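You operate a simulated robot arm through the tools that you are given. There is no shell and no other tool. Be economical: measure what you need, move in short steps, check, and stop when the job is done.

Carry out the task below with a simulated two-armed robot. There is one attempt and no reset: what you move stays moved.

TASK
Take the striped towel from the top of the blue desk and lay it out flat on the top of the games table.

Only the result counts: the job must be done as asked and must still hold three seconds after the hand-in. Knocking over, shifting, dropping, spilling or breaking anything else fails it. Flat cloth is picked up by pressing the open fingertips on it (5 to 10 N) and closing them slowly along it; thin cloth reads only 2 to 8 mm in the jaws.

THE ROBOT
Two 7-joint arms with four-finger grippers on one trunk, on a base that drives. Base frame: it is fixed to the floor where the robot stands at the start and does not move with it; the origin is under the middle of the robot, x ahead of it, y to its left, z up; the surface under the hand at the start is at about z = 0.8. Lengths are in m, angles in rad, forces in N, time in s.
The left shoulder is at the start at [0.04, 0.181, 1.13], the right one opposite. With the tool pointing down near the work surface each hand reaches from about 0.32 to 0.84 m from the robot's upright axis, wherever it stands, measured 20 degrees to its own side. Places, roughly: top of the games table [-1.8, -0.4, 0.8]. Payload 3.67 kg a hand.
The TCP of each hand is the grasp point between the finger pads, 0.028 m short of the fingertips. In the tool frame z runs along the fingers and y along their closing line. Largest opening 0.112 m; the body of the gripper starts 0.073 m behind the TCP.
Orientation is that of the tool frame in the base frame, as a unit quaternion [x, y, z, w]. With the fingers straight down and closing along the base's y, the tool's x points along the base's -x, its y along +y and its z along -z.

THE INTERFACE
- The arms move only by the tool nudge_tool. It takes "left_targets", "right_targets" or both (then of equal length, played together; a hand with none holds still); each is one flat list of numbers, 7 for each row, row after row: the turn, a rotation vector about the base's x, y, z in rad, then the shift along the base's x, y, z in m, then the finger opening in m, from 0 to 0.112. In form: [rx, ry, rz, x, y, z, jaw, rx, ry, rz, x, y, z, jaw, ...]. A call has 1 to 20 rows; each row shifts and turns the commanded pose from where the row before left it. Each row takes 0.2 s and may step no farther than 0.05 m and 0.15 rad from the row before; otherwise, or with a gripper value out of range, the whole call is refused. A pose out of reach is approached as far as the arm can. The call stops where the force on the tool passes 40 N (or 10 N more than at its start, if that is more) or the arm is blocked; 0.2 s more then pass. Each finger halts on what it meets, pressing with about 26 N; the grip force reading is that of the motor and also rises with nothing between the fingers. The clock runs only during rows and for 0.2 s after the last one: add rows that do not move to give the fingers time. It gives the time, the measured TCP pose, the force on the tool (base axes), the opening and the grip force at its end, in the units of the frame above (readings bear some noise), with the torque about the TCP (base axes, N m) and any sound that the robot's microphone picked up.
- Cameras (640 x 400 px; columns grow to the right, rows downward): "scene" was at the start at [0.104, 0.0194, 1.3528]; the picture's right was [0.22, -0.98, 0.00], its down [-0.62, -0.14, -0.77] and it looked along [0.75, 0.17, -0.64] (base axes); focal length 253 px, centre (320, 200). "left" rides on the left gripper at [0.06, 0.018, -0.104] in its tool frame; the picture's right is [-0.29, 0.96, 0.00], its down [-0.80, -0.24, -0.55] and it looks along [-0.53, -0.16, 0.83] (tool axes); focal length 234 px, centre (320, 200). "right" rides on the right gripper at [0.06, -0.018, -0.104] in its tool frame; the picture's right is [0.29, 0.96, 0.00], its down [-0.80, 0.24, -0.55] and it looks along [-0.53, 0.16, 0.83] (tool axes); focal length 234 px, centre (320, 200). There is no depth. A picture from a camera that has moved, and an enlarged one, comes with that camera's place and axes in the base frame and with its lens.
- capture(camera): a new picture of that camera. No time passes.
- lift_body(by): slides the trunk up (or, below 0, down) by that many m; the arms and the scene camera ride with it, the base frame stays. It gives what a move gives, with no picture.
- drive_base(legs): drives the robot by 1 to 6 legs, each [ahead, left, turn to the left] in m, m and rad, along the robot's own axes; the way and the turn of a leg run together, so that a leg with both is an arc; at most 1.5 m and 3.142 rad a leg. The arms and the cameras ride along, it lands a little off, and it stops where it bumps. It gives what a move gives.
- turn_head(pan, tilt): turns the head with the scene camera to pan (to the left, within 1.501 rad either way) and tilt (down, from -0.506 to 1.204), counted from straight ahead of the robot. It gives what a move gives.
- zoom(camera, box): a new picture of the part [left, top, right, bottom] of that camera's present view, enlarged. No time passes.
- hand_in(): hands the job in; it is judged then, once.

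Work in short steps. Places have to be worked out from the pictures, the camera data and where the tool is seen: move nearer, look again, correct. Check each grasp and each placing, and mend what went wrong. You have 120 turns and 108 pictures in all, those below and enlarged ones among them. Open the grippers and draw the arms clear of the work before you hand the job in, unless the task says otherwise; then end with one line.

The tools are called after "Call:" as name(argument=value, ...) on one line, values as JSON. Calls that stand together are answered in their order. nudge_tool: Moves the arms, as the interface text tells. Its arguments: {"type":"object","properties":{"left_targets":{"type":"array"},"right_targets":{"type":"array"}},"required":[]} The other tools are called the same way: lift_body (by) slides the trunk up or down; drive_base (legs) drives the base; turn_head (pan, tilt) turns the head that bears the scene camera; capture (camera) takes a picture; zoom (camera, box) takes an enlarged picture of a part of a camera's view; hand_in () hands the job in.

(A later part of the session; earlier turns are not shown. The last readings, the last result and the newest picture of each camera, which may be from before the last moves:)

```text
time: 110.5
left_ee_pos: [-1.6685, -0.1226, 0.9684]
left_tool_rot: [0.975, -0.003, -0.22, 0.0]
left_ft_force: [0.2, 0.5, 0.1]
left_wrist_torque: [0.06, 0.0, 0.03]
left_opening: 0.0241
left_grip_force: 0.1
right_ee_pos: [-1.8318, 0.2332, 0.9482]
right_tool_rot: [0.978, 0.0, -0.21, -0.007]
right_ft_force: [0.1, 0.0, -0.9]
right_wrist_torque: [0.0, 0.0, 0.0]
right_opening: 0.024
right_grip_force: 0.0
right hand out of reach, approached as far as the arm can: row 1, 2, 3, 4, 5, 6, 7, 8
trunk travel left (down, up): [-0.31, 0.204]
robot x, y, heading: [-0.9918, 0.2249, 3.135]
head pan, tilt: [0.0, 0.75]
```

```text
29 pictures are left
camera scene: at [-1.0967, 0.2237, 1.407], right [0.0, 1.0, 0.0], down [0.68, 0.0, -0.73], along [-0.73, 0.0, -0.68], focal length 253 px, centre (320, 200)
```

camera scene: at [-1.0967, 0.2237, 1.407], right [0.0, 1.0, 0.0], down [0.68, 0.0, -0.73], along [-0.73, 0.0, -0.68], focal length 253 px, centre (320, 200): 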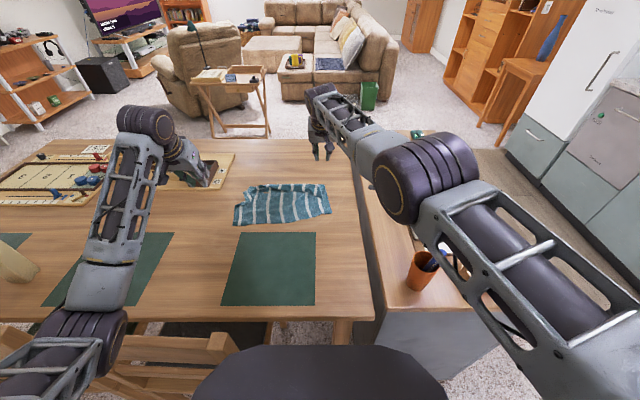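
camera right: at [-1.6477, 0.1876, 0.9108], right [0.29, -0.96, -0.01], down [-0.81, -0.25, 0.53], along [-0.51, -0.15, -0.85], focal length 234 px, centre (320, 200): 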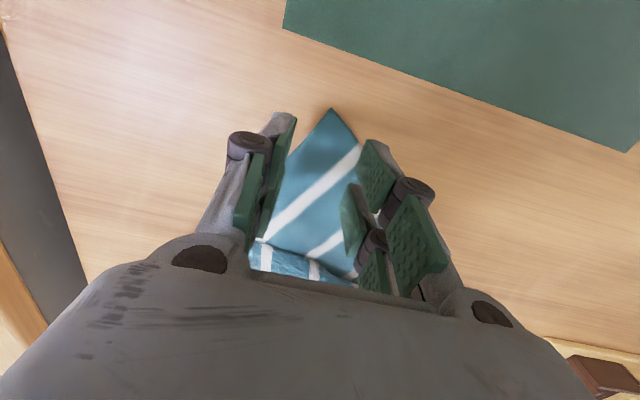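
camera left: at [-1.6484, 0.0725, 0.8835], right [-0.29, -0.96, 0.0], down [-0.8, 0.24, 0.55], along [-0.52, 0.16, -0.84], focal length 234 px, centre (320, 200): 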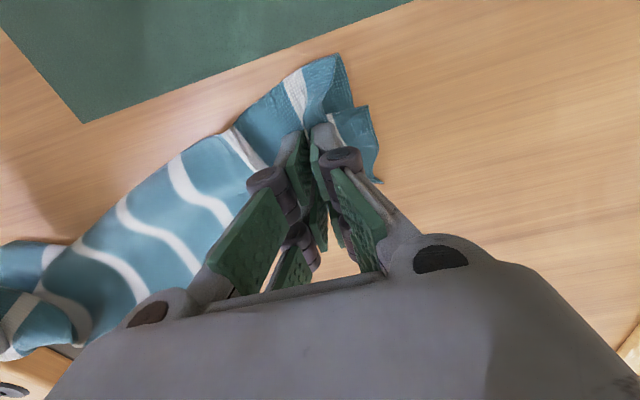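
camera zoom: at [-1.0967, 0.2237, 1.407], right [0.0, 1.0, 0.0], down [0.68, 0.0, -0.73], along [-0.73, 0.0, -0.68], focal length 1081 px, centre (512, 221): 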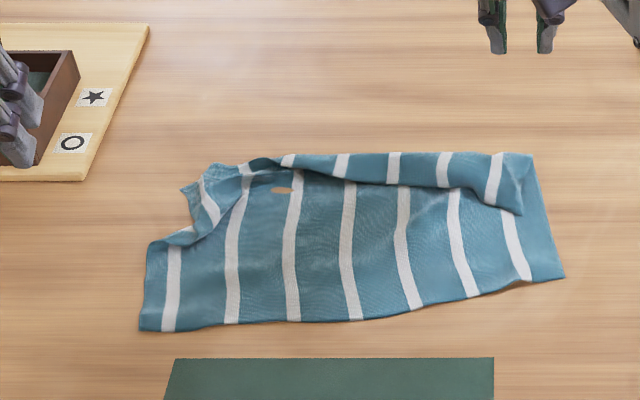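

The towel is nearly flat, but the far margin folded over on top and the far-left corner is curled. The near edge is single-layer and flat, so I'll pick it up at its two near corners; the far edge will fall open, and I can re-lay it drawing back. Moving both hands above the near corners.

Call:
nudge_tool(left_targets=[0, 0, 0, -0.004, 0.0155, -0.03, 0.03, 0, 0, 0, -0.004, 0.0155, -0.03, 0.03, 0, 0, 0, -0.004, 0.0155, -0.03, 0.03, 0, 0, 0, -0.004, 0.0155, -0.03, 0.03, 0, 0, 0, -0.004, 0.0155, -0.025, 0.03], right_targets=[0, 0, 0, 0.0194, 0.001, -0.0256, 0.03, 0, 0, 0, 0.0194, 0.001, -0.0256, 0.03, 0, 0, 0, 0.0194, 0.001, -0.0256, 0.03, 0, 0, 0, 0.0194, 0.001, -0.0256, 0.03, 0, 0, 0, 0.0194, 0.001, -0.0206, 0.03])

Call:
capture(camera="left")

Call:
capture(camera="right")

```text
time: 111.7
left_ee_pos: [-1.6905, -0.0442, 0.8221]
left_tool_rot: [0.976, -0.002, -0.219, -0.001]
left_ft_force: [0.0, -0.4, 0.1]
left_wrist_torque: [-0.03, -0.04, -0.02]
left_opening: 0.0299
left_grip_force: 0.1
right_ee_pos: [-1.8042, 0.2124, 0.813]
right_tool_rot: [0.977, 0.0, -0.211, -0.007]
right_ft_force: [0.6, 0.3, -0.3]
right_wrist_torque: [0.01, 0.0, 0.02]
right_opening: 0.0301
right_grip_force: 0.0
right hand out of reach, approached as far as the arm can: row 1, 2, 3, 4, 5
trunk travel left (down, up): [-0.31, 0.204]
robot x, y, heading: [-0.9937, 0.224, 3.136]
head pan, tilt: [0.0, 0.75]
```

```text
28 pictures are left
camera left: at [-1.592, -0.0634, 0.8904], right [-0.27, -0.96, 0.12], down [-0.48, 0.24, 0.84], along [-0.83, 0.16, -0.53], focal length 234 px, centre (320, 200)
```

left: 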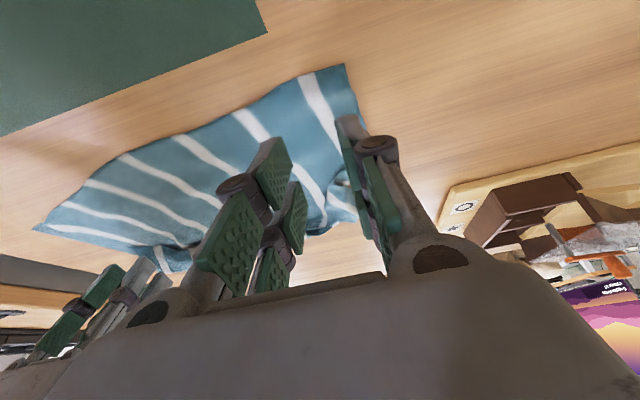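

```text
27 pictures are left
camera right: at [-1.7064, 0.2296, 0.8832], right [0.26, -0.96, -0.13], down [-0.5, -0.25, 0.83], along [-0.83, -0.15, -0.54], focal length 234 px, centre (320, 200)
```

right: 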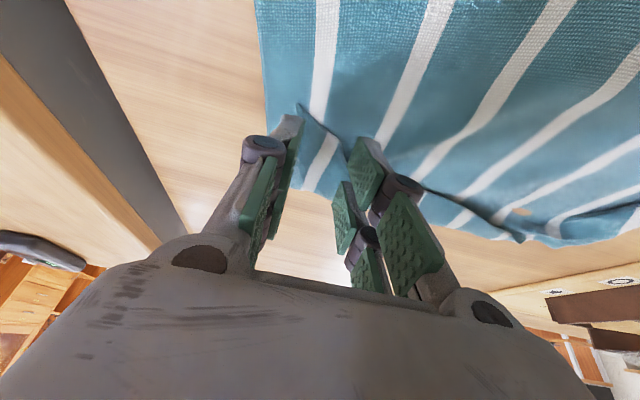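

The right arm is nearly straight and tracks poorly here. I'll lift it a little and pull it well back to un-straighten it.

Call:
nudge_tool(right_targets=[0, 0, 0, 0.0, 0, 0.03, 0.03, 0, 0, 0, 0.03, 0, 0.02, 0.03, 0, 0, 0, 0.03, 0, 0, 0.03, 0, 0, 0, 0.02, 0.02, 0, 0.03])

```text
time: 112.7
left_ee_pos: [-1.6902, -0.0437, 0.8217]
left_tool_rot: [0.976, -0.002, -0.219, 0.001]
left_ft_force: [-0.2, 0.3, -0.3]
left_wrist_torque: [-0.02, 0.02, -0.01]
left_opening: 0.0301
left_grip_force: 0.1
right_ee_pos: [-1.8056, 0.1984, 0.8471]
right_tool_rot: [0.978, -0.001, -0.21, -0.007]
right_ft_force: [0.8, -0.6, 1.1]
right_wrist_torque: [-0.03, -0.02, -0.01]
right_opening: 0.0297
right_grip_force: 0.0
right hand out of reach, approached as far as the arm can: row 1, 2, 3, 4
trunk travel left (down, up): [-0.31, 0.204]
robot x, y, heading: [-0.9911, 0.2266, 3.138]
head pan, tilt: [0.0, 0.75]
```

All right-hand rows are being clipped, so probably a joint is at its limit. I'll try undoing the tilt while rising.

Call:
nudge_tool(right_targets=[0, -0.15, 0, 0.02, 0, 0.02, 0.03, 0, -0.15, 0, 0.03, 0, 0.02, 0.03, 0, 0, 0, 0.03, 0, 0.02, 0.03])

Call:
capture(camera="scene")

```text
time: 113.5
left_ee_pos: [-1.6908, -0.0452, 0.8211]
left_tool_rot: [0.976, -0.003, -0.218, 0.001]
left_ft_force: [-0.9, 0.7, 0.1]
left_wrist_torque: [-0.02, -0.03, -0.04]
left_opening: 0.03
left_grip_force: 0.0
right_ee_pos: [-1.7187, 0.2039, 0.8835]
right_tool_rot: [0.999, 0.002, -0.037, -0.017]
right_ft_force: [-2.3, 0.4, 6.2]
right_wrist_torque: [-0.01, -0.17, 0.0]
right_opening: 0.0299
right_grip_force: 0.0
trunk travel left (down, up): [-0.31, 0.204]
robot x, y, heading: [-0.9962, 0.2218, 3.138]
head pan, tilt: [0.0, 0.75]
```

```text
26 pictures are left
camera scene: at [-1.0996, 0.2249, 1.4064], right [0.0, 1.0, 0.0], down [0.68, 0.0, -0.73], along [-0.73, 0.0, -0.68], focal length 253 px, centre (320, 200)
```

scene: 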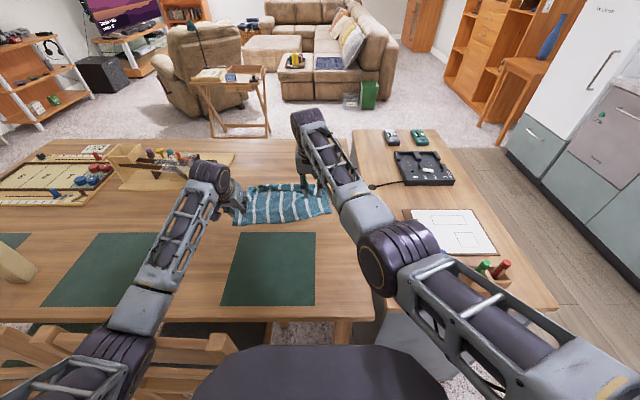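

Freed. I'll bring the right hand over the near-right corner with a moderate tilt and check with its camera.

Call:
nudge_tool(right_targets=[0, 0.1, 0, -0.01, 0.017, -0.015, 0.03, 0, 0.1, 0, -0.008, 0.017, -0.02, 0.03, 0, 0, 0, 0, 0, 0, 0.03])

Call:
capture(camera="right")

```text
time: 114.3
left_ee_pos: [-1.6898, -0.0451, 0.823]
left_tool_rot: [0.976, -0.003, -0.22, 0.0]
left_ft_force: [0.5, -0.6, -0.2]
left_wrist_torque: [0.01, -0.04, -0.03]
left_opening: 0.0301
left_grip_force: 0.1
right_ee_pos: [-1.7429, 0.2337, 0.872]
right_tool_rot: [0.987, 0.0, -0.162, -0.008]
right_ft_force: [0.3, -0.2, -0.3]
right_wrist_torque: [-0.02, 0.02, 0.03]
right_opening: 0.03
right_grip_force: 0.1
trunk travel left (down, up): [-0.31, 0.204]
robot x, y, heading: [-0.9939, 0.2239, 3.138]
head pan, tilt: [0.0, 0.75]
```

```text
25 pictures are left
camera right: at [-1.6523, 0.2498, 0.9515], right [0.27, -0.96, -0.11], down [-0.58, -0.25, 0.78], along [-0.77, -0.15, -0.62], focal length 234 px, centre (320, 200)
```

right: 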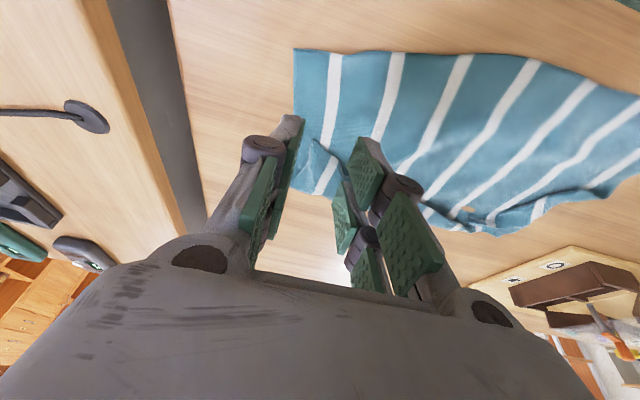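

Both corners check out: right (-1.731, 0.272), left (-1.676, -0.075). I'll descend to just above contact.

Call:
nudge_tool(left_targets=[0, 0, 0, 0.004, 0.001, -0.01, 0.03, 0, 0, 0, 0, 0, -0.01, 0.03, 0, 0, 0, 0, 0, -0.01, 0.03, 0, 0, 0, 0, 0, -0.006, 0.03], right_targets=[0, 0, 0, 0.007, 0, -0.03, 0.03, 0, 0, 0, 0, 0, -0.03, 0.03, 0, 0, 0, 0, 0, -0.02, 0.03, 0, 0, 0, 0, 0, -0.006, 0.03])

```text
time: 115.3
left_ee_pos: [-1.6861, -0.0428, 0.7884]
left_tool_rot: [0.976, -0.003, -0.219, 0.0]
left_ft_force: [0.4, -1.2, 0.3]
left_wrist_torque: [-0.02, -0.03, 0.02]
left_opening: 0.0298
left_grip_force: 0.0
right_ee_pos: [-1.7381, 0.2337, 0.7869]
right_tool_rot: [0.987, 0.0, -0.163, -0.007]
right_ft_force: [0.7, 0.1, -0.1]
right_wrist_torque: [0.01, -0.02, -0.04]
right_opening: 0.0302
right_grip_force: 0.0
trunk travel left (down, up): [-0.31, 0.204]
robot x, y, heading: [-0.9974, 0.2206, 3.139]
head pan, tilt: [0.0, 0.75]
```

Call:
nudge_tool(left_targets=[0, 0, 0, 0, 0, -0.004, 0.03, 0, 0, 0, 0, 0, -0.003, 0.03], right_targets=[0, 0, 0, 0, 0, -0.004, 0.03, 0, 0, 0, 0, 0, -0.002, 0.03])

```text
time: 115.9
left_ee_pos: [-1.6871, -0.0434, 0.7859]
left_tool_rot: [0.975, -0.003, -0.224, 0.0]
left_ft_force: [-1.2, 0.3, 24.8]
left_wrist_torque: [0.01, -0.23, 0.02]
left_opening: 0.031
left_grip_force: 5.0
right_ee_pos: [-1.7367, 0.234, 0.785]
right_tool_rot: [0.986, -0.001, -0.166, -0.006]
right_ft_force: [-4.0, -1.0, 13.4]
right_wrist_torque: [-0.31, -0.07, -0.08]
right_opening: 0.0305
right_grip_force: 0.6
trunk travel left (down, up): [-0.31, 0.204]
robot x, y, heading: [-0.9934, 0.2224, 3.136]
head pan, tilt: [0.0, 0.75]
```

Too much pressure (25 N left, 13 N right). I'll ease the left up 3 mm and the right 1 mm.

Call:
nudge_tool(left_targets=[0, 0, 0, 0, 0, 0.003, 0.03, 0, 0, 0, 0, 0, 0, 0.03], right_targets=[0, 0, 0, 0, 0, 0.001, 0.03, 0, 0, 0, 0, 0, 0, 0.03])

```text
time: 116.5
left_ee_pos: [-1.6851, -0.044, 0.7859]
left_tool_rot: [0.975, -0.003, -0.221, 0.0]
left_ft_force: [-4.0, 0.5, 17.0]
left_wrist_torque: [0.03, -0.07, 0.02]
left_opening: 0.0306
left_grip_force: 0.1
right_ee_pos: [-1.7365, 0.2326, 0.7853]
right_tool_rot: [0.986, 0.0, -0.165, -0.006]
right_ft_force: [-3.6, -2.9, 18.7]
right_wrist_torque: [-0.58, -0.15, -0.14]
right_opening: 0.0304
right_grip_force: 4.2
trunk travel left (down, up): [-0.31, 0.204]
robot x, y, heading: [-0.9949, 0.2221, 3.137]
head pan, tilt: [0.0, 0.75]
```

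Call:
nudge_tool(left_targets=[0, 0, 0, 0, 0, 0.001, 0.03, 0, 0, 0, 0, 0, 0, 0.03], right_targets=[0, 0, 0, 0, 0, 0.0015, 0.03, 0, 0, 0, 0, 0, 0, 0.03])

```text
time: 117.1
left_ee_pos: [-1.6849, -0.0424, 0.7847]
left_tool_rot: [0.976, -0.002, -0.219, 0.0]
left_ft_force: [0.9, 2.7, 12.4]
left_wrist_torque: [0.16, -0.14, 0.0]
left_opening: 0.0316
left_grip_force: 3.2
right_ee_pos: [-1.7355, 0.233, 0.7846]
right_tool_rot: [0.987, 0.0, -0.163, -0.006]
right_ft_force: [-4.1, -2.8, 19.3]
right_wrist_torque: [-0.44, -0.16, -0.13]
right_opening: 0.031
right_grip_force: 1.0
trunk travel left (down, up): [-0.31, 0.204]
robot x, y, heading: [-0.9977, 0.2246, 3.136]
head pan, tilt: [0.0, 0.75]
```

Left is at about 12 N. I'll ease the right another 1.5 mm and then close both slowly.

Call:
nudge_tool(left_targets=[0, 0, 0, 0, 0, 0.0005, 0.03, 0, 0, 0, 0, 0, 0, 0.026, 0, 0, 0, 0, 0, 0, 0.022, 0, 0, 0, 0, 0, 0, 0.018, 0, 0, 0, 0, 0, 0, 0.014, 0, 0, 0, 0, 0, 0, 0.01, 0, 0, 0, 0, 0, 0, 0.006, 0, 0, 0, 0, 0, 0, 0.002, 0, 0, 0, 0, 0, 0, 0, 0, 0, 0, 0, 0, 0, 0], right_targets=[0, 0, 0, 0, 0, 0.0015, 0.03, 0, 0, 0, 0, 0, 0, 0.026, 0, 0, 0, 0, 0, 0, 0.022, 0, 0, 0, 0, 0, 0, 0.018, 0, 0, 0, 0, 0, 0, 0.014, 0, 0, 0, 0, 0, 0, 0.01, 0, 0, 0, 0, 0, 0, 0.006, 0, 0, 0, 0, 0, 0, 0.002, 0, 0, 0, 0, 0, 0, 0, 0, 0, 0, 0, 0, 0, 0])

```text
time: 119.3
left_ee_pos: [-1.6861, -0.0446, 0.7848]
left_tool_rot: [0.976, -0.002, -0.219, 0.001]
left_ft_force: [1.4, 0.6, 7.8]
left_wrist_torque: [-0.01, -0.16, 0.01]
left_opening: 0.0021
left_grip_force: 26.4
right_ee_pos: [-1.7365, 0.2332, 0.7846]
right_tool_rot: [0.987, 0.001, -0.162, -0.007]
right_ft_force: [-0.1, -0.3, 0.6]
right_wrist_torque: [-0.02, -0.01, 0.0]
right_opening: 0.0
right_grip_force: 25.9
trunk travel left (down, up): [-0.31, 0.204]
robot x, y, heading: [-0.9928, 0.2215, 3.137]
head pan, tilt: [0.0, 0.75]
```

The left holds; the right missed. I'll reopen the right, shift 4 mm further onto the cloth and press again.

Call:
nudge_tool(right_targets=[0, 0, 0, 0, 0, 0.01, 0.01, 0, 0, 0, -0.004, 0, 0, 0.036, 0, 0, 0, 0, 0, 0, 0.036, 0, 0, 0, 0, 0, -0.01, 0.036, 0, 0, 0, 0, 0, -0.002, 0.036, 0, 0, 0, 0, 0, 0, 0.036])

```text
time: 120.7
left_ee_pos: [-1.6866, -0.0431, 0.7858]
left_tool_rot: [0.976, -0.003, -0.22, 0.0]
left_ft_force: [-1.1, 1.3, 2.8]
left_wrist_torque: [0.01, 0.0, 0.01]
left_opening: 0.0021
left_grip_force: 26.0
right_ee_pos: [-1.7402, 0.2331, 0.784]
right_tool_rot: [0.986, 0.001, -0.164, -0.007]
right_ft_force: [0.2, -1.1, 9.5]
right_wrist_torque: [-0.25, -0.14, 0.0]
right_opening: 0.0357
right_grip_force: 0.1
trunk travel left (down, up): [-0.31, 0.204]
robot x, y, heading: [-0.9941, 0.2251, 3.142]
head pan, tilt: [0.0, 0.75]
```

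9.5 N now. I'll close slowly, sinking a further 1 mm on the way.

Call:
nudge_tool(right_targets=[0, 0, 0, 0, 0, -0.0005, 0.032, 0, 0, 0, 0, 0, 0, 0.028, 0, 0, 0, 0, 0, -0.0005, 0.024, 0, 0, 0, 0, 0, 0, 0.02, 0, 0, 0, 0, 0, 0, 0.016, 0, 0, 0, 0, 0, 0, 0.012, 0, 0, 0, 0, 0, 0, 0.008, 0, 0, 0, 0, 0, 0, 0.004, 0, 0, 0, 0, 0, 0, 0, 0, 0, 0, 0, 0, 0, 0])

Call:
capture(camera="right")

```text
time: 122.9
left_ee_pos: [-1.6855, -0.0441, 0.7867]
left_tool_rot: [0.976, -0.002, -0.22, -0.001]
left_ft_force: [-2.6, 12.1, -0.5]
left_wrist_torque: [0.41, 0.06, 0.04]
left_opening: 0.0025
left_grip_force: 26.1
right_ee_pos: [-1.7392, 0.2324, 0.7833]
right_tool_rot: [0.987, 0.001, -0.162, -0.007]
right_ft_force: [3.7, -16.9, 19.7]
right_wrist_torque: [-0.61, -0.41, -0.21]
right_opening: 0.0029
right_grip_force: 25.6
trunk travel left (down, up): [-0.31, 0.204]
robot x, y, heading: [-0.992, 0.2245, 3.14]
head pan, tilt: [0.0, 0.75]
```

```text
24 pictures are left
camera right: at [-1.6481, 0.2486, 0.8628], right [0.27, -0.96, -0.11], down [-0.58, -0.25, 0.78], along [-0.77, -0.15, -0.62], focal length 234 px, centre (320, 200)
```

right: 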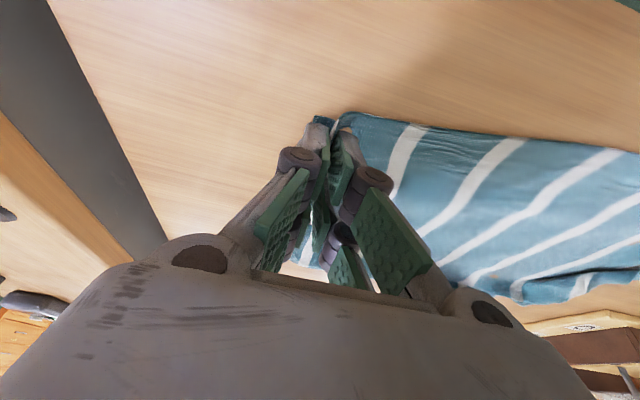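

Both are gripped with a taut edge between. I'll slacken 6 mm each and lift together to z≈1.05.

Call:
nudge_tool(left_targets=[0, 0, 0, 0, 0.006, 0.004, 0, 0, 0, 0, 0, 0.002, 0.02, 0, 0, 0, 0, -0.005, 0, 0.03, 0, 0, 0, 0, -0.005, 0, 0.035, 0, 0, 0, 0, -0.005, 0, 0.035, 0, 0, 0, 0, -0.005, 0, 0.035, 0, 0, 0, 0, -0.005, 0, 0.035, 0, 0, 0, 0, -0.005, 0, 0.035, 0, 0, 0, 0, 0, 0, 0.035, 0, 0, 0, 0, 0, 0, 0, 0, 0, 0, 0, 0, 0, 0, 0], right_targets=[0, 0, 0, 0, -0.006, 0.004, 0, 0, 0, 0, 0, -0.004, 0.02, 0, 0, 0, 0, 0.003, 0, 0.03, 0, 0, 0, 0, 0.003, 0, 0.035, 0, 0, 0, 0, 0.003, 0, 0.035, 0, 0, 0, 0, 0.003, 0, 0.035, 0, 0, 0, 0, 0.003, 0, 0.035, 0, 0, 0, 0, 0.003, 0, 0.035, 0, 0, 0, 0, 0, 0, 0.035, 0, 0, 0, 0, 0, 0, 0, 0, 0, 0, 0, 0, 0, 0, 0])

Call:
capture(camera="scene")

```text
time: 125.3
left_ee_pos: [-1.7159, -0.0366, 1.0482]
left_tool_rot: [0.976, -0.002, -0.219, -0.001]
left_ft_force: [-0.3, -0.1, -0.4]
left_wrist_torque: [0.0, 0.02, 0.01]
left_opening: 0.0023
left_grip_force: 26.2
right_ee_pos: [-1.7228, 0.2235, 1.0451]
right_tool_rot: [0.987, 0.0, -0.162, -0.008]
right_ft_force: [0.6, 0.2, -0.3]
right_wrist_torque: [0.0, 0.02, -0.01]
right_opening: 0.0027
right_grip_force: 26.5
trunk travel left (down, up): [-0.31, 0.204]
robot x, y, heading: [-0.9942, 0.227, 3.139]
head pan, tilt: [0.0, 0.75]
```

```text
23 pictures are left
camera scene: at [-1.0972, 0.2248, 1.407], right [0.0, 1.0, 0.0], down [0.68, 0.0, -0.73], along [-0.73, 0.0, -0.68], focal length 253 px, centre (320, 200)
```

scene: 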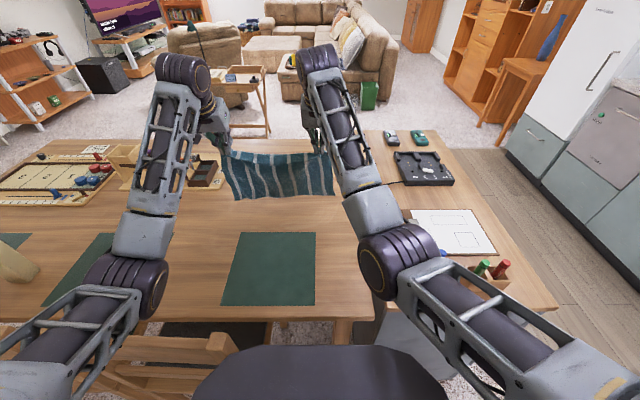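

Call:
zoom(camera="scene", box=[200, 120, 350, 220])

```text
4.00 times, centred on (275, 170) of scene
camera zoom: at [-1.0972, 0.2248, 1.407], right [0.0, 1.0, 0.0], down [0.68, 0.0, -0.73], along [-0.73, 0.0, -0.68], focal length 1013 px, centre (500, 320)
```

zoom: 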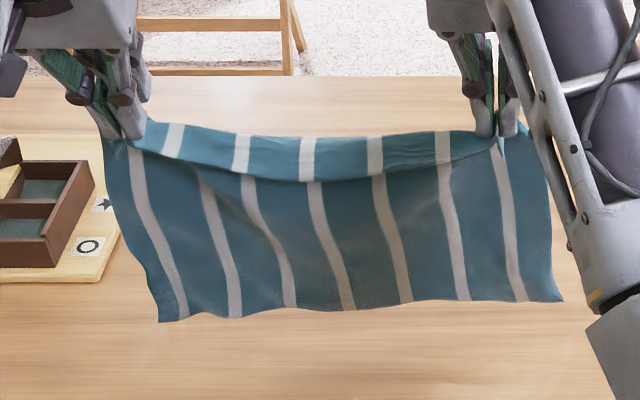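

Very good: fully open, with the margin drooping to the far side, which suits laying with the hands moving away. I'll move back to x≈-1.66 and lower until the hem touches.

Call:
nudge_tool(left_targets=[0, 0, 0, 0.011, -0.003, -0.018, 0, 0, 0, 0, 0.011, -0.003, -0.018, 0, 0, 0, 0, 0.011, 0, -0.018, 0, 0, 0, 0, 0.011, 0, -0.018, 0, 0, 0, 0, 0.011, 0, -0.02, 0], right_targets=[0, 0.05, 0, 0.0125, 0, -0.018, 0, 0, 0.05, 0, 0.0125, 0, -0.018, 0, 0, 0, 0, 0.0125, 0, -0.018, 0, 0, 0, 0, 0.0125, 0, -0.018, 0, 0, 0, 0, 0.0125, 0, -0.018, 0])

Call:
zoom(camera="scene", box=[200, 120, 350, 240])

```text
time: 126.5
left_ee_pos: [-1.6612, -0.0409, 0.9557]
left_tool_rot: [0.975, -0.003, -0.221, 0.0]
left_ft_force: [0.3, 13.8, 0.2]
left_wrist_torque: [0.49, 0.01, 0.08]
left_opening: 0.0026
left_grip_force: 26.1
right_ee_pos: [-1.6721, 0.2383, 0.9682]
right_tool_rot: [0.974, -0.009, -0.224, -0.016]
right_ft_force: [0.3, -14.3, -1.0]
right_wrist_torque: [-0.51, -0.02, -0.14]
right_opening: 0.0028
right_grip_force: 25.8
trunk travel left (down, up): [-0.31, 0.204]
robot x, y, heading: [-0.9951, 0.223, 3.138]
head pan, tilt: [0.0, 0.75]
```

```text
3.33 times, centred on (275, 180) of scene
camera zoom: at [-1.0971, 0.2247, 1.407], right [0.0, 1.0, 0.0], down [0.68, 0.0, -0.73], along [-0.73, 0.0, -0.68], focal length 844 px, centre (470, 267)
```

zoom: 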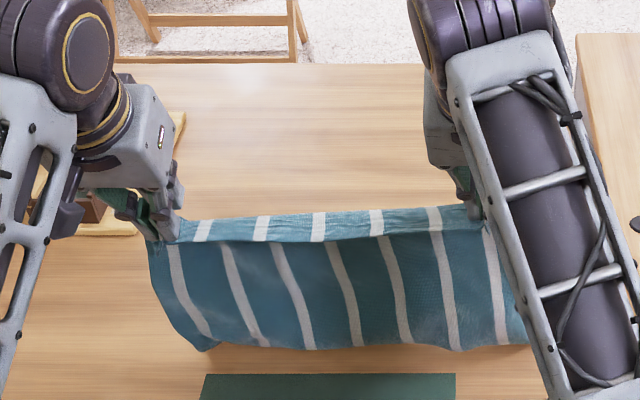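

The right hand drifted 1.5 cm outward and the cloth is taut at 14 N. I'll slacken with the left and check whether the right arm touches something.

Call:
nudge_tool(left_targets=[0, 0, 0, 0, 0.012, 0, 0, 0, 0, 0, 0, 0.004, 0, 0])

Call:
capture(camera="scene")

```text
time: 127.1
left_ee_pos: [-1.6616, -0.028, 0.9571]
left_tool_rot: [0.976, -0.001, -0.218, 0.002]
left_ft_force: [0.6, 0.5, -0.3]
left_wrist_torque: [-0.05, -0.01, 0.0]
left_opening: 0.0023
left_grip_force: 26.2
right_ee_pos: [-1.6713, 0.2397, 0.9639]
right_tool_rot: [0.975, -0.008, -0.22, -0.019]
right_ft_force: [0.1, 0.1, -0.1]
right_wrist_torque: [0.0, 0.01, 0.0]
right_opening: 0.0026
right_grip_force: 25.8
trunk travel left (down, up): [-0.31, 0.204]
robot x, y, heading: [-0.9963, 0.2246, 3.138]
head pan, tilt: [0.0, 0.75]
```

```text
20 pictures are left
camera scene: at [-1.0974, 0.2245, 1.407], right [0.0, 1.0, 0.0], down [0.68, 0.0, -0.73], along [-0.73, 0.0, -0.68], focal length 253 px, centre (320, 200)
```

scene: 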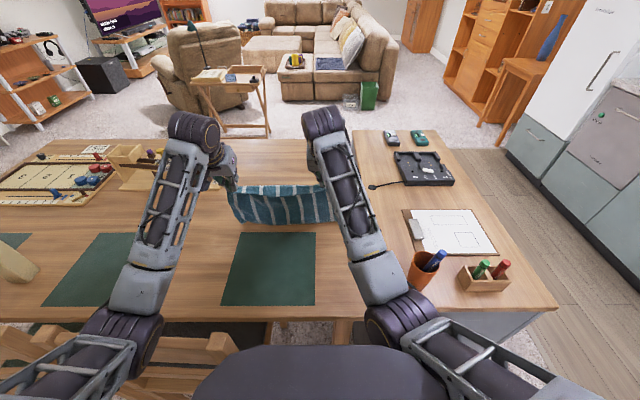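

The right elbow seems low near the table corner and cabinet and is probably blocked there. I'll raise the trunk 5 cm to free it.

Call:
lift_body(by=0.05)

```text
time: 128.0
left_ee_pos: [-1.6618, -0.0257, 1.0053]
left_tool_rot: [0.976, -0.002, -0.219, 0.0]
left_ft_force: [-0.6, -0.5, -0.8]
left_wrist_torque: [0.01, 0.0, 0.01]
left_opening: 0.0027
left_grip_force: 25.4
right_ee_pos: [-1.6695, 0.2391, 1.0089]
right_tool_rot: [0.976, -0.007, -0.219, -0.019]
right_ft_force: [-0.2, -0.4, 0.2]
right_wrist_torque: [0.02, -0.02, 0.05]
right_opening: 0.0027
right_grip_force: 26.2
trunk travel left (down, up): [-0.36, 0.154]
robot x, y, heading: [-0.9971, 0.2234, 3.142]
head pan, tilt: [0.0, 0.75]
```

The right hand's offset stays, so it was just the arm solver and not contact. I'll lower the trunk back 5 cm and set the spacing to 0.264 m.

Call:
lift_body(by=-0.05)

Call:
nudge_tool(left_targets=[0, 0, 0, 0, -0.005, 0, 0, 0, 0, 0, 0, -0.005, 0, 0], right_targets=[0, 0, 0, 0.002, -0.006, -0.003, 0, 0, 0, 0, 0.002, -0.006, -0.003, 0])

```text
time: 129.0
left_ee_pos: [-1.6622, -0.0244, 0.9562]
left_tool_rot: [0.976, -0.001, -0.219, 0.0]
left_ft_force: [0.7, -0.1, 0.5]
left_wrist_torque: [0.03, 0.02, 0.01]
left_opening: 0.0027
left_grip_force: 25.8
right_ee_pos: [-1.6695, 0.2397, 0.9589]
right_tool_rot: [0.976, -0.007, -0.218, -0.02]
right_ft_force: [-0.1, 0.3, 0.1]
right_wrist_torque: [0.0, -0.01, 0.05]
right_opening: 0.0026
right_grip_force: 25.7
trunk travel left (down, up): [-0.31, 0.204]
robot x, y, heading: [-0.9939, 0.2256, 3.139]
head pan, tilt: [0.0, 0.75]
```

```text
time: 129.8
left_ee_pos: [-1.6617, -0.033, 0.9558]
left_tool_rot: [0.976, -0.005, -0.219, -0.001]
left_ft_force: [-1.3, 5.4, 0.4]
left_wrist_torque: [0.22, -0.02, 0.04]
left_opening: 0.0024
left_grip_force: 25.9
right_ee_pos: [-1.6716, 0.2392, 0.9558]
right_tool_rot: [0.974, -0.014, -0.223, -0.028]
right_ft_force: [0.2, -6.6, -0.6]
right_wrist_torque: [-0.22, 0.01, -0.03]
right_opening: 0.0027
right_grip_force: 25.9
trunk travel left (down, up): [-0.31, 0.204]
robot x, y, heading: [-0.9958, 0.2229, 3.135]
head pan, tilt: [0.0, 0.75]
stopped in row 2 (right hand): the arm was blocked; the commanded pose is now the measured one
```

The right arm is blocked in that direction (joint limit), so I'll let it be: slacken with the left by 6 mm and run the first half of the laying arc forward.

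Call:
nudge_tool(left_targets=[0, 0, 0, 0, 0.006, 0, 0, 0, 0, 0, -0.02, 0, -0.004, 0, 0, 0, 0, -0.02, 0, -0.006, 0, 0, 0, 0, -0.02, 0, -0.009, 0, 0, 0, 0, -0.02, 0, -0.011, 0], right_targets=[0, 0, 0, 0, 0, 0, 0, 0, 0, 0, -0.018, 0, -0.004, 0, 0, 0, 0, -0.018, 0, -0.006, 0, 0, 0, 0, -0.018, 0, -0.009, 0, 0, 0, 0, -0.018, 0, -0.011, 0])

Call:
zoom(camera="scene", box=[200, 120, 350, 240])

```text
time: 131.0
left_ee_pos: [-1.7424, -0.0299, 0.9266]
left_tool_rot: [0.976, -0.004, -0.219, 0.0]
left_ft_force: [-0.5, -0.3, -0.3]
left_wrist_torque: [-0.02, 0.0, -0.03]
left_opening: 0.0025
left_grip_force: 25.7
right_ee_pos: [-1.7433, 0.236, 0.9254]
right_tool_rot: [0.975, -0.011, -0.222, -0.025]
right_ft_force: [-0.1, 0.3, 0.0]
right_wrist_torque: [0.01, -0.01, 0.01]
right_opening: 0.0024
right_grip_force: 26.0
trunk travel left (down, up): [-0.31, 0.204]
robot x, y, heading: [-0.9946, 0.2223, 3.137]
head pan, tilt: [0.0, 0.75]
```

```text
3.33 times, centred on (275, 180) of scene
camera zoom: at [-1.0987, 0.2246, 1.4069], right [0.0, 1.0, 0.0], down [0.68, 0.0, -0.73], along [-0.73, 0.0, -0.68], focal length 844 px, centre (470, 267)
```

zoom: 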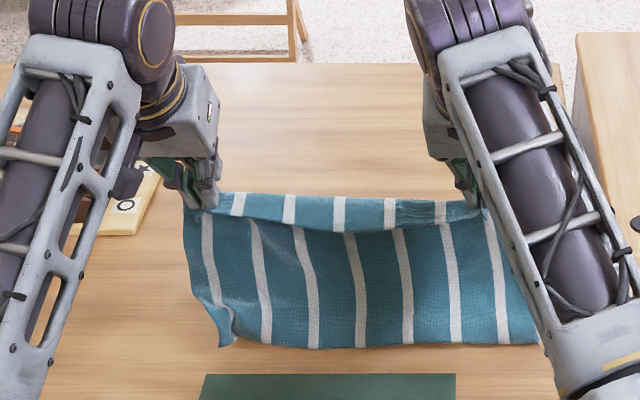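

Flat and taut, with the margin on the far side. I'll continue the arc down to the table.

Call:
nudge_tool(left_targets=[0, 0, 0, -0.018, 0, -0.012, 0, 0, 0, 0, -0.018, 0, -0.014, 0, 0, 0, 0, -0.014, 0, -0.017, 0, 0, 0, 0, -0.012, 0, -0.02, 0, 0, 0, 0, -0.006, 0, -0.022, 0, 0, 0, 0, 0, 0, -0.022, 0, 0, 0, 0, 0, 0, -0.02, 0, 0, 0, 0, 0.003, 0, -0.009, 0], right_targets=[0, 0, 0, -0.018, 0, -0.012, 0, 0, 0, 0, -0.018, 0, -0.014, 0, 0, 0, 0, -0.014, 0, -0.017, 0, 0, 0, 0, -0.012, 0, -0.02, 0, 0, 0, 0, -0.006, 0, -0.022, 0, 0, 0, 0, 0, 0, -0.022, 0, 0, 0, 0, 0.003, 0, -0.02, 0, 0, 0, 0, 0.003, 0, -0.009, 0])

Call:
zoom(camera="scene", box=[200, 120, 350, 240])

```text
time: 132.8
left_ee_pos: [-1.8079, -0.0298, 0.792]
left_tool_rot: [0.976, -0.004, -0.218, -0.001]
left_ft_force: [-0.3, 0.5, -0.4]
left_wrist_torque: [0.02, 0.02, 0.03]
left_opening: 0.0024
left_grip_force: 26.1
right_ee_pos: [-1.8041, 0.2372, 0.7887]
right_tool_rot: [0.975, -0.012, -0.222, -0.026]
right_ft_force: [-0.4, 0.1, -0.8]
right_wrist_torque: [0.06, -0.04, 0.03]
right_opening: 0.003
right_grip_force: 25.8
trunk travel left (down, up): [-0.31, 0.204]
robot x, y, heading: [-0.9917, 0.2223, 3.14]
head pan, tilt: [0.0, 0.75]
```

```text
3.33 times, centred on (275, 180) of scene
camera zoom: at [-1.0973, 0.2246, 1.407], right [0.0, 1.0, 0.0], down [0.68, 0.0, -0.73], along [-0.73, 0.0, -0.68], focal length 844 px, centre (470, 267)
```

zoom: 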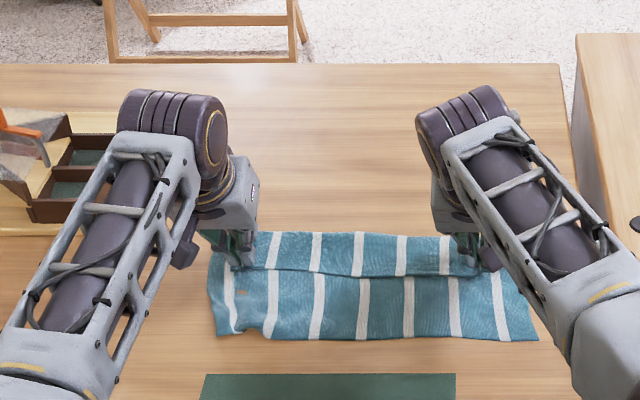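

The towel lies flat with the margin beyond the fingers. I'll open the jaws and withdraw straight along the fingers.

Call:
nudge_tool(left_targets=[0, 0, 0, 0, 0, 0, 0.008, 0, 0, 0, 0, 0, 0, 0.016, 0, 0, 0, 0, 0, 0, 0.022, 0, 0, 0, 0, 0, 0, 0.022, 0, 0, 0, 0.004, 0, 0.01, 0.022, 0, 0, 0, 0.008, 0, 0.02, 0.022, 0, 0, 0, 0.012, 0, 0.03, 0.022, 0, 0, 0, 0.012, 0, 0.03, 0.022, 0, 0, 0, 0.02, -0.02, 0.03, 0.022, 0, 0, 0, 0.02, -0.03, 0.03, 0.022], right_targets=[0, 0, 0, 0, 0, 0, 0.008, 0, 0, 0, 0, 0, 0, 0.016, 0, 0, 0, 0, 0, 0, 0.022, 0, 0, 0, 0, 0, 0, 0.022, 0, 0, 0, 0.004, 0, 0.01, 0.022, 0, 0, 0, 0.008, 0, 0.02, 0.022, 0, 0, 0, 0.012, 0, 0.03, 0.022, 0, 0, 0, 0.012, 0, 0.03, 0.022, 0, -0.1, 0, 0.02, 0, 0.03, 0.022, 0, -0.1, 0, 0.02, 0, 0.03, 0.022])

Call:
zoom(camera="scene", box=[200, 140, 350, 240])

```text
time: 135.0
left_ee_pos: [-1.7284, -0.079, 0.9421]
left_tool_rot: [0.976, -0.003, -0.219, -0.001]
left_ft_force: [0.5, -0.2, -0.9]
left_wrist_torque: [0.0, -0.03, 0.02]
left_opening: 0.0216
left_grip_force: 0.1
right_ee_pos: [-1.7287, 0.2357, 0.9408]
right_tool_rot: [0.992, -0.009, -0.123, -0.026]
right_ft_force: [0.3, -0.2, -0.4]
right_wrist_torque: [-0.03, -0.01, 0.02]
right_opening: 0.0221
right_grip_force: 0.0
trunk travel left (down, up): [-0.31, 0.204]
robot x, y, heading: [-0.9953, 0.2222, 3.136]
head pan, tilt: [0.0, 0.75]
```

```text
4.00 times, centred on (275, 190) of scene
camera zoom: at [-1.0959, 0.2238, 1.4071], right [0.0, 1.0, 0.0], down [0.68, 0.0, -0.73], along [-0.73, 0.0, -0.68], focal length 1013 px, centre (500, 240)
```

zoom: 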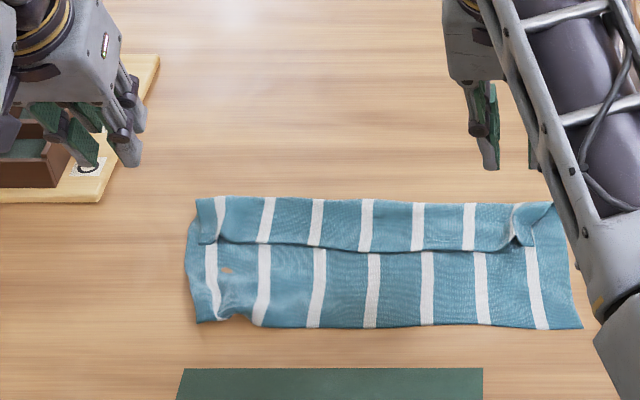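

The lay left a small pleat (about 3 cm of overlap) along the far third; the rest is flat. I'll anchor the far strip with the closed left fingertips and draw the near part towards me with the right fingertips, first moving above both spots.

Call:
nudge_tool(left_targets=[0, 0, 0, -0.018, 0.013, -0.023, 0, 0, 0, 0, -0.018, 0.013, -0.023, 0, 0, 0, 0, -0.018, 0.013, -0.023, 0, 0, 0, 0, -0.018, 0.013, -0.023, 0, 0, 0, 0, -0.018, 0.013, -0.023, 0, 0, 0, 0, -0.018, 0.014, -0.02, 0], right_targets=[0, 0, 0, 0.004, -0.008, -0.022, 0, 0, 0, 0, 0.004, -0.008, -0.022, 0, 0, 0, 0, 0.004, -0.008, -0.022, 0, 0, 0, 0, 0.004, -0.008, -0.022, 0, 0, 0, 0, 0.004, -0.008, -0.022, 0, 0, 0, 0, 0.004, -0.006, -0.02, 0])

Call:
zoom(camera="scene", box=[200, 140, 350, 240])

```text
time: 136.6
left_ee_pos: [-1.8399, 0.0001, 0.8069]
left_tool_rot: [0.976, -0.004, -0.22, 0.0]
left_ft_force: [0.7, -0.4, -0.3]
left_wrist_torque: [0.02, -0.02, -0.02]
left_opening: 0.0
left_grip_force: 25.9
right_ee_pos: [-1.7229, 0.2221, 0.8228]
right_tool_rot: [0.99, -0.026, -0.136, -0.039]
right_ft_force: [0.4, -0.2, -0.1]
right_wrist_torque: [-0.01, 0.0, 0.01]
right_opening: 0.0
right_grip_force: 25.9
trunk travel left (down, up): [-0.31, 0.204]
robot x, y, heading: [-0.9935, 0.2256, 3.137]
head pan, tilt: [0.0, 0.75]
stopped in row 6 (right hand): the arm was blocked; the commanded pose is now the measured one
```

```text
4.00 times, centred on (275, 190) of scene
camera zoom: at [-1.0969, 0.2244, 1.407], right [0.0, 1.0, 0.0], down [0.68, 0.0, -0.73], along [-0.73, 0.0, -0.68], focal length 1013 px, centre (500, 240)
```

zoom: 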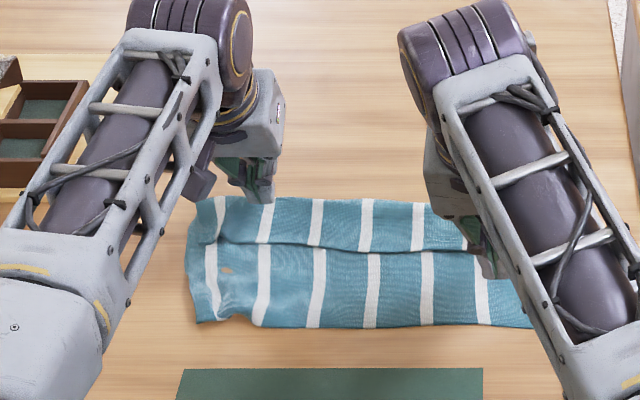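

The right arm is at a joint limit going left, but it is over the cloth at y≈0.22. I'll move the left anchor to y≈0.085 and bring both near contact.

Call:
nudge_tool(left_targets=[0, 0, 0, 0, 0.021, 0, 0, 0, 0, 0, 0, 0.021, 0, 0, 0, 0, 0, 0, 0.021, 0, 0, 0, 0, 0, 0, 0.021, 0, 0, 0, 0, 0, 0, 0, -0.01, 0, 0, 0, 0, 0, 0, -0.009, 0], right_targets=[0, 0, 0, 0, 0, 0, 0, 0, 0, 0, 0, 0, 0, 0, 0, 0, 0, 0, 0, 0, 0, 0, 0, 0, 0.005, 0, -0.012, 0, 0, 0, 0, 0, 0, -0.012, 0, 0, 0, 0, 0, 0, -0.01, 0])

```text
time: 138.0
left_ee_pos: [-1.8395, 0.0843, 0.7871]
left_tool_rot: [0.976, -0.003, -0.22, 0.0]
left_ft_force: [0.4, -0.2, 0.3]
left_wrist_torque: [0.0, 0.0, 0.0]
left_opening: 0.0003
left_grip_force: 25.9
right_ee_pos: [-1.7223, 0.224, 0.7922]
right_tool_rot: [0.989, -0.026, -0.138, -0.04]
right_ft_force: [-1.0, 0.2, -1.5]
right_wrist_torque: [0.0, 0.01, 0.02]
right_opening: 0.0
right_grip_force: 26.0
trunk travel left (down, up): [-0.31, 0.204]
robot x, y, heading: [-0.9936, 0.2254, 3.136]
head pan, tilt: [0.0, 0.75]
```

Call:
nudge_tool(left_targets=[0, 0, 0, 0, 0, -0.003, 0, 0, 0, 0, 0, 0, -0.002, 0], right_targets=[0, 0, 0, 0, 0, -0.005, 0, 0, 0, 0, 0, 0, -0.003, 0])

```text
time: 138.6
left_ee_pos: [-1.8385, 0.0845, 0.7851]
left_tool_rot: [0.975, -0.003, -0.222, -0.001]
left_ft_force: [2.5, -0.1, 13.1]
left_wrist_torque: [-0.05, -0.25, -0.02]
left_opening: 0.0
left_grip_force: 26.0
right_ee_pos: [-1.7202, 0.2256, 0.7828]
right_tool_rot: [0.989, -0.027, -0.138, -0.04]
right_ft_force: [0.7, 0.7, -0.1]
right_wrist_torque: [0.0, -0.02, 0.02]
right_opening: 0.0
right_grip_force: 26.0
trunk travel left (down, up): [-0.31, 0.204]
robot x, y, heading: [-0.9938, 0.2211, 3.136]
head pan, tilt: [0.0, 0.75]
```

Left anchors at 13 N. I'll lower the right 4 mm to press.

Call:
nudge_tool(right_targets=[0, 0, 0, 0, 0, -0.002, 0, 0, 0, 0, 0, 0, -0.002, 0])

```text
time: 139.2
left_ee_pos: [-1.8368, 0.0842, 0.7841]
left_tool_rot: [0.975, -0.003, -0.222, 0.0]
left_ft_force: [-2.0, 0.2, 9.1]
left_wrist_torque: [-0.02, 0.01, -0.03]
left_opening: 0.0001
left_grip_force: 26.1
right_ee_pos: [-1.7196, 0.2241, 0.7822]
right_tool_rot: [0.989, -0.026, -0.142, -0.04]
right_ft_force: [-1.7, -1.6, 29.6]
right_wrist_torque: [-0.13, -0.45, -0.04]
right_opening: 0.0
right_grip_force: 25.6
trunk travel left (down, up): [-0.31, 0.204]
robot x, y, heading: [-0.9939, 0.2233, 3.139]
head pan, tilt: [0.0, 0.75]
```

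The right is at 30 N, too hard; I'll ease it 1.5 mm and drag 4 cm towards me in small steps.

Call:
nudge_tool(right_targets=[0, 0, 0, 0, 0, 0.0015, 0, 0, 0, 0, 0.006, 0, 0, 0, 0, 0, 0, 0.008, 0, 0, 0, 0, 0, 0, 0.008, 0, 0, 0, 0, 0, 0, 0.008, 0, 0, 0, 0, 0, 0, 0.008, 0, 0, 0])

Call:
zoom(camera="scene", box=[200, 140, 350, 240])

```text
time: 140.8
left_ee_pos: [-1.8406, 0.0856, 0.7866]
left_tool_rot: [0.975, -0.003, -0.222, 0.001]
left_ft_force: [3.0, -0.7, 8.8]
left_wrist_torque: [-0.04, -0.21, 0.04]
left_opening: 0.0001
left_grip_force: 25.4
right_ee_pos: [-1.7011, 0.2571, 0.7921]
right_tool_rot: [0.986, -0.041, -0.152, -0.055]
right_ft_force: [-0.3, -0.4, -0.8]
right_wrist_torque: [0.02, 0.04, -0.01]
right_opening: 0.0
right_grip_force: 26.2
trunk travel left (down, up): [-0.31, 0.204]
robot x, y, heading: [-0.9928, 0.2231, 3.14]
head pan, tilt: [0.0, 0.75]
stopped in row 6 (right hand): the arm was blocked; the commanded pose is now the measured one
```

```text
4.00 times, centred on (275, 190) of scene
camera zoom: at [-1.0973, 0.2248, 1.4069], right [0.0, 1.0, 0.0], down [0.68, 0.0, -0.73], along [-0.73, 0.0, -0.68], focal length 1013 px, centre (500, 240)
```

zoom: 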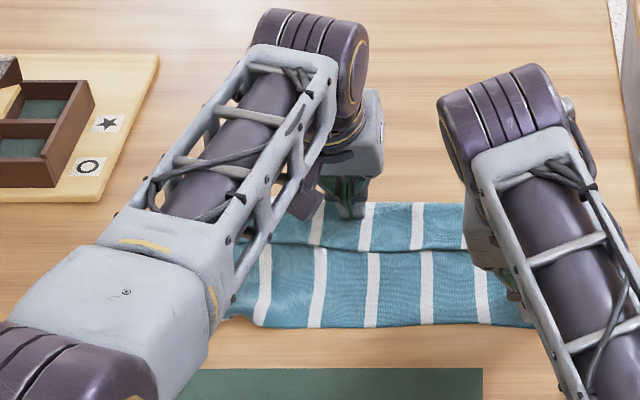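

The right arm is too constrained here. I'll raise it out of the way and use the left hand alone to draw the near part towards me.

Call:
nudge_tool(left_targets=[0, 0, 0, 0, 0, 0.02, 0, 0, 0, 0, 0.03, 0.005, 0.01, 0, 0, 0, 0, 0.03, 0.005, 0, 0, 0, 0, 0, 0.03, 0.005, 0, 0, 0, 0, 0, 0.025, 0.005, -0.01, 0, 0, 0, 0, 0, 0, -0.018, 0], right_targets=[0, 0, 0, 0, 0, 0.03, 0, 0, 0, 0, 0, 0.01, 0.03, 0, 0, 0, 0, 0, 0.01, 0.03, 0, 0, 0, 0, 0, 0.01, 0.03, 0, 0, 0, 0, 0, 0.01, 0.03, 0, 0, 0, 0, 0, 0, 0.03, 0])

Call:
capture(camera="scene")

```text
time: 142.2
left_ee_pos: [-1.7251, 0.1043, 0.7911]
left_tool_rot: [0.974, -0.003, -0.226, 0.0]
left_ft_force: [-0.4, 0.0, 0.4]
left_wrist_torque: [0.02, 0.01, 0.0]
left_opening: 0.0
left_grip_force: 26.1
right_ee_pos: [-1.6985, 0.2928, 0.974]
right_tool_rot: [0.986, -0.039, -0.152, -0.052]
right_ft_force: [-0.1, -0.4, -0.1]
right_wrist_torque: [0.02, 0.04, -0.01]
right_opening: 0.0
right_grip_force: 25.9
trunk travel left (down, up): [-0.31, 0.204]
robot x, y, heading: [-0.9925, 0.2251, 3.137]
head pan, tilt: [0.0, 0.75]
```

```text
14 pictures are left
camera scene: at [-1.0939, 0.2264, 1.4083], right [0.0, 1.0, 0.0], down [0.68, 0.0, -0.73], along [-0.73, 0.0, -0.68], focal length 253 px, centre (320, 200)
```

scene: 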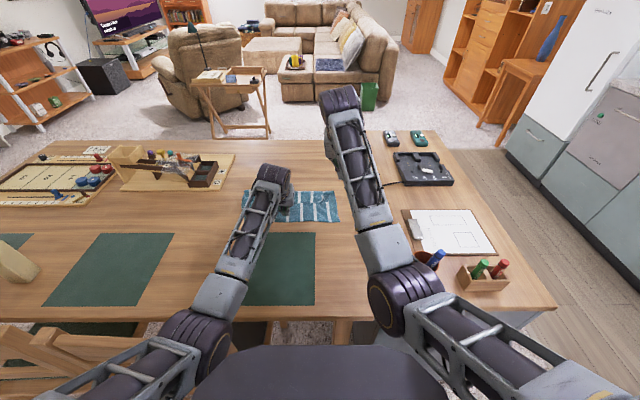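

The camera shifted by a few millimetres, which hints that the left elbow is brushing the chair post. I'll raise the trunk 8 cm first, and look at the elbow.

Call:
lift_body(by=0.08)

Call:
capture(camera="scene")

```text
time: 143.3
left_ee_pos: [-1.7249, 0.1039, 0.8643]
left_tool_rot: [0.975, -0.003, -0.221, 0.0]
left_ft_force: [-0.4, 0.2, -0.7]
left_wrist_torque: [0.0, -0.03, 0.01]
left_opening: 0.0
left_grip_force: 25.9
right_ee_pos: [-1.7001, 0.2918, 1.0496]
right_tool_rot: [0.987, -0.038, -0.15, -0.052]
right_ft_force: [-0.1, 0.3, 0.6]
right_wrist_torque: [0.0, 0.0, 0.0]
right_opening: 0.0
right_grip_force: 26.1
trunk travel left (down, up): [-0.39, 0.124]
robot x, y, heading: [-0.9918, 0.2238, 3.141]
head pan, tilt: [0.0, 0.75]
```

```text
13 pictures are left
camera scene: at [-1.0973, 0.2249, 1.4869], right [0.0, 1.0, 0.0], down [0.68, 0.0, -0.73], along [-0.73, 0.0, -0.68], focal length 253 px, centre (320, 200)
```

scene: 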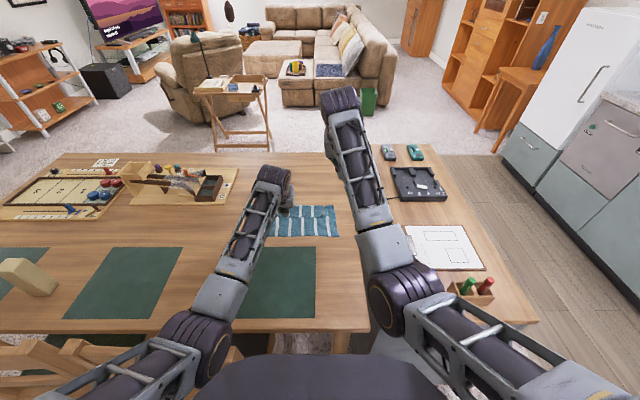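

Clear again (the camera is back at its nominal place). With the higher trunk I'll lower the left hand to the cloth.

Call:
nudge_tool(left_targets=[0, 0, 0, 0, 0, -0.03, 0, 0, 0, 0, 0, 0, -0.03, 0, 0, 0, 0, 0, 0, -0.014, 0, 0, 0, 0, 0, 0, -0.004, 0, 0, 0, 0, 0, 0, -0.002, 0])

```text
time: 144.5
left_ee_pos: [-1.7248, 0.105, 0.7835]
left_tool_rot: [0.975, -0.003, -0.222, 0.001]
left_ft_force: [0.4, -0.1, 2.3]
left_wrist_torque: [0.0, -0.04, -0.01]
left_opening: 0.0
left_grip_force: 26.1
right_ee_pos: [-1.6997, 0.2927, 1.0514]
right_tool_rot: [0.987, -0.039, -0.15, -0.052]
right_ft_force: [0.2, -0.6, -0.4]
right_wrist_torque: [-0.02, 0.0, 0.0]
right_opening: 0.0
right_grip_force: 25.8
trunk travel left (down, up): [-0.39, 0.124]
robot x, y, heading: [-0.9914, 0.2218, 3.135]
head pan, tilt: [0.0, 0.75]
```

Contact at 2.3 N. I'll press a touch more and drag 5 cm towards me in small steps.

Call:
nudge_tool(left_targets=[0, 0, 0, 0, 0, -0.0012, 0, 0, 0, 0, 0.004, 0, 0, 0, 0, 0, 0, 0.006, 0, 0, 0, 0, 0, 0, 0.008, 0, 0, 0, 0, 0, 0, 0.008, 0, 0, 0, 0, 0, 0, 0.008, 0, 0, 0, 0, 0, 0, 0.008, 0, 0, 0, 0, 0, 0, 0.008, 0, 0, 0])

Call:
zoom(camera="scene", box=[210, 170, 360, 270])

```text
time: 146.3
left_ee_pos: [-1.6748, 0.1051, 0.7837]
left_tool_rot: [0.975, -0.004, -0.222, -0.001]
left_ft_force: [-3.3, -0.2, 14.1]
left_wrist_torque: [0.04, -0.02, -0.03]
left_opening: 0.0001
left_grip_force: 26.2
right_ee_pos: [-1.6996, 0.2925, 1.0506]
right_tool_rot: [0.986, -0.04, -0.151, -0.052]
right_ft_force: [-0.3, -0.3, -0.7]
right_wrist_torque: [0.0, -0.03, -0.03]
right_opening: 0.0002
right_grip_force: 26.0
trunk travel left (down, up): [-0.39, 0.124]
robot x, y, heading: [-0.992, 0.2245, 3.138]
head pan, tilt: [0.0, 0.75]
```

```text
4.00 times, centred on (285, 220) of scene
camera zoom: at [-1.0959, 0.225, 1.487], right [0.0, 1.0, 0.0], down [0.68, 0.0, -0.73], along [-0.73, 0.0, -0.68], focal length 1013 px, centre (460, 120)
```

zoom: 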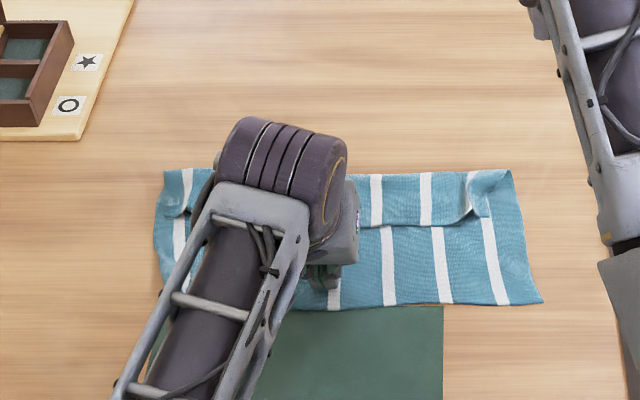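

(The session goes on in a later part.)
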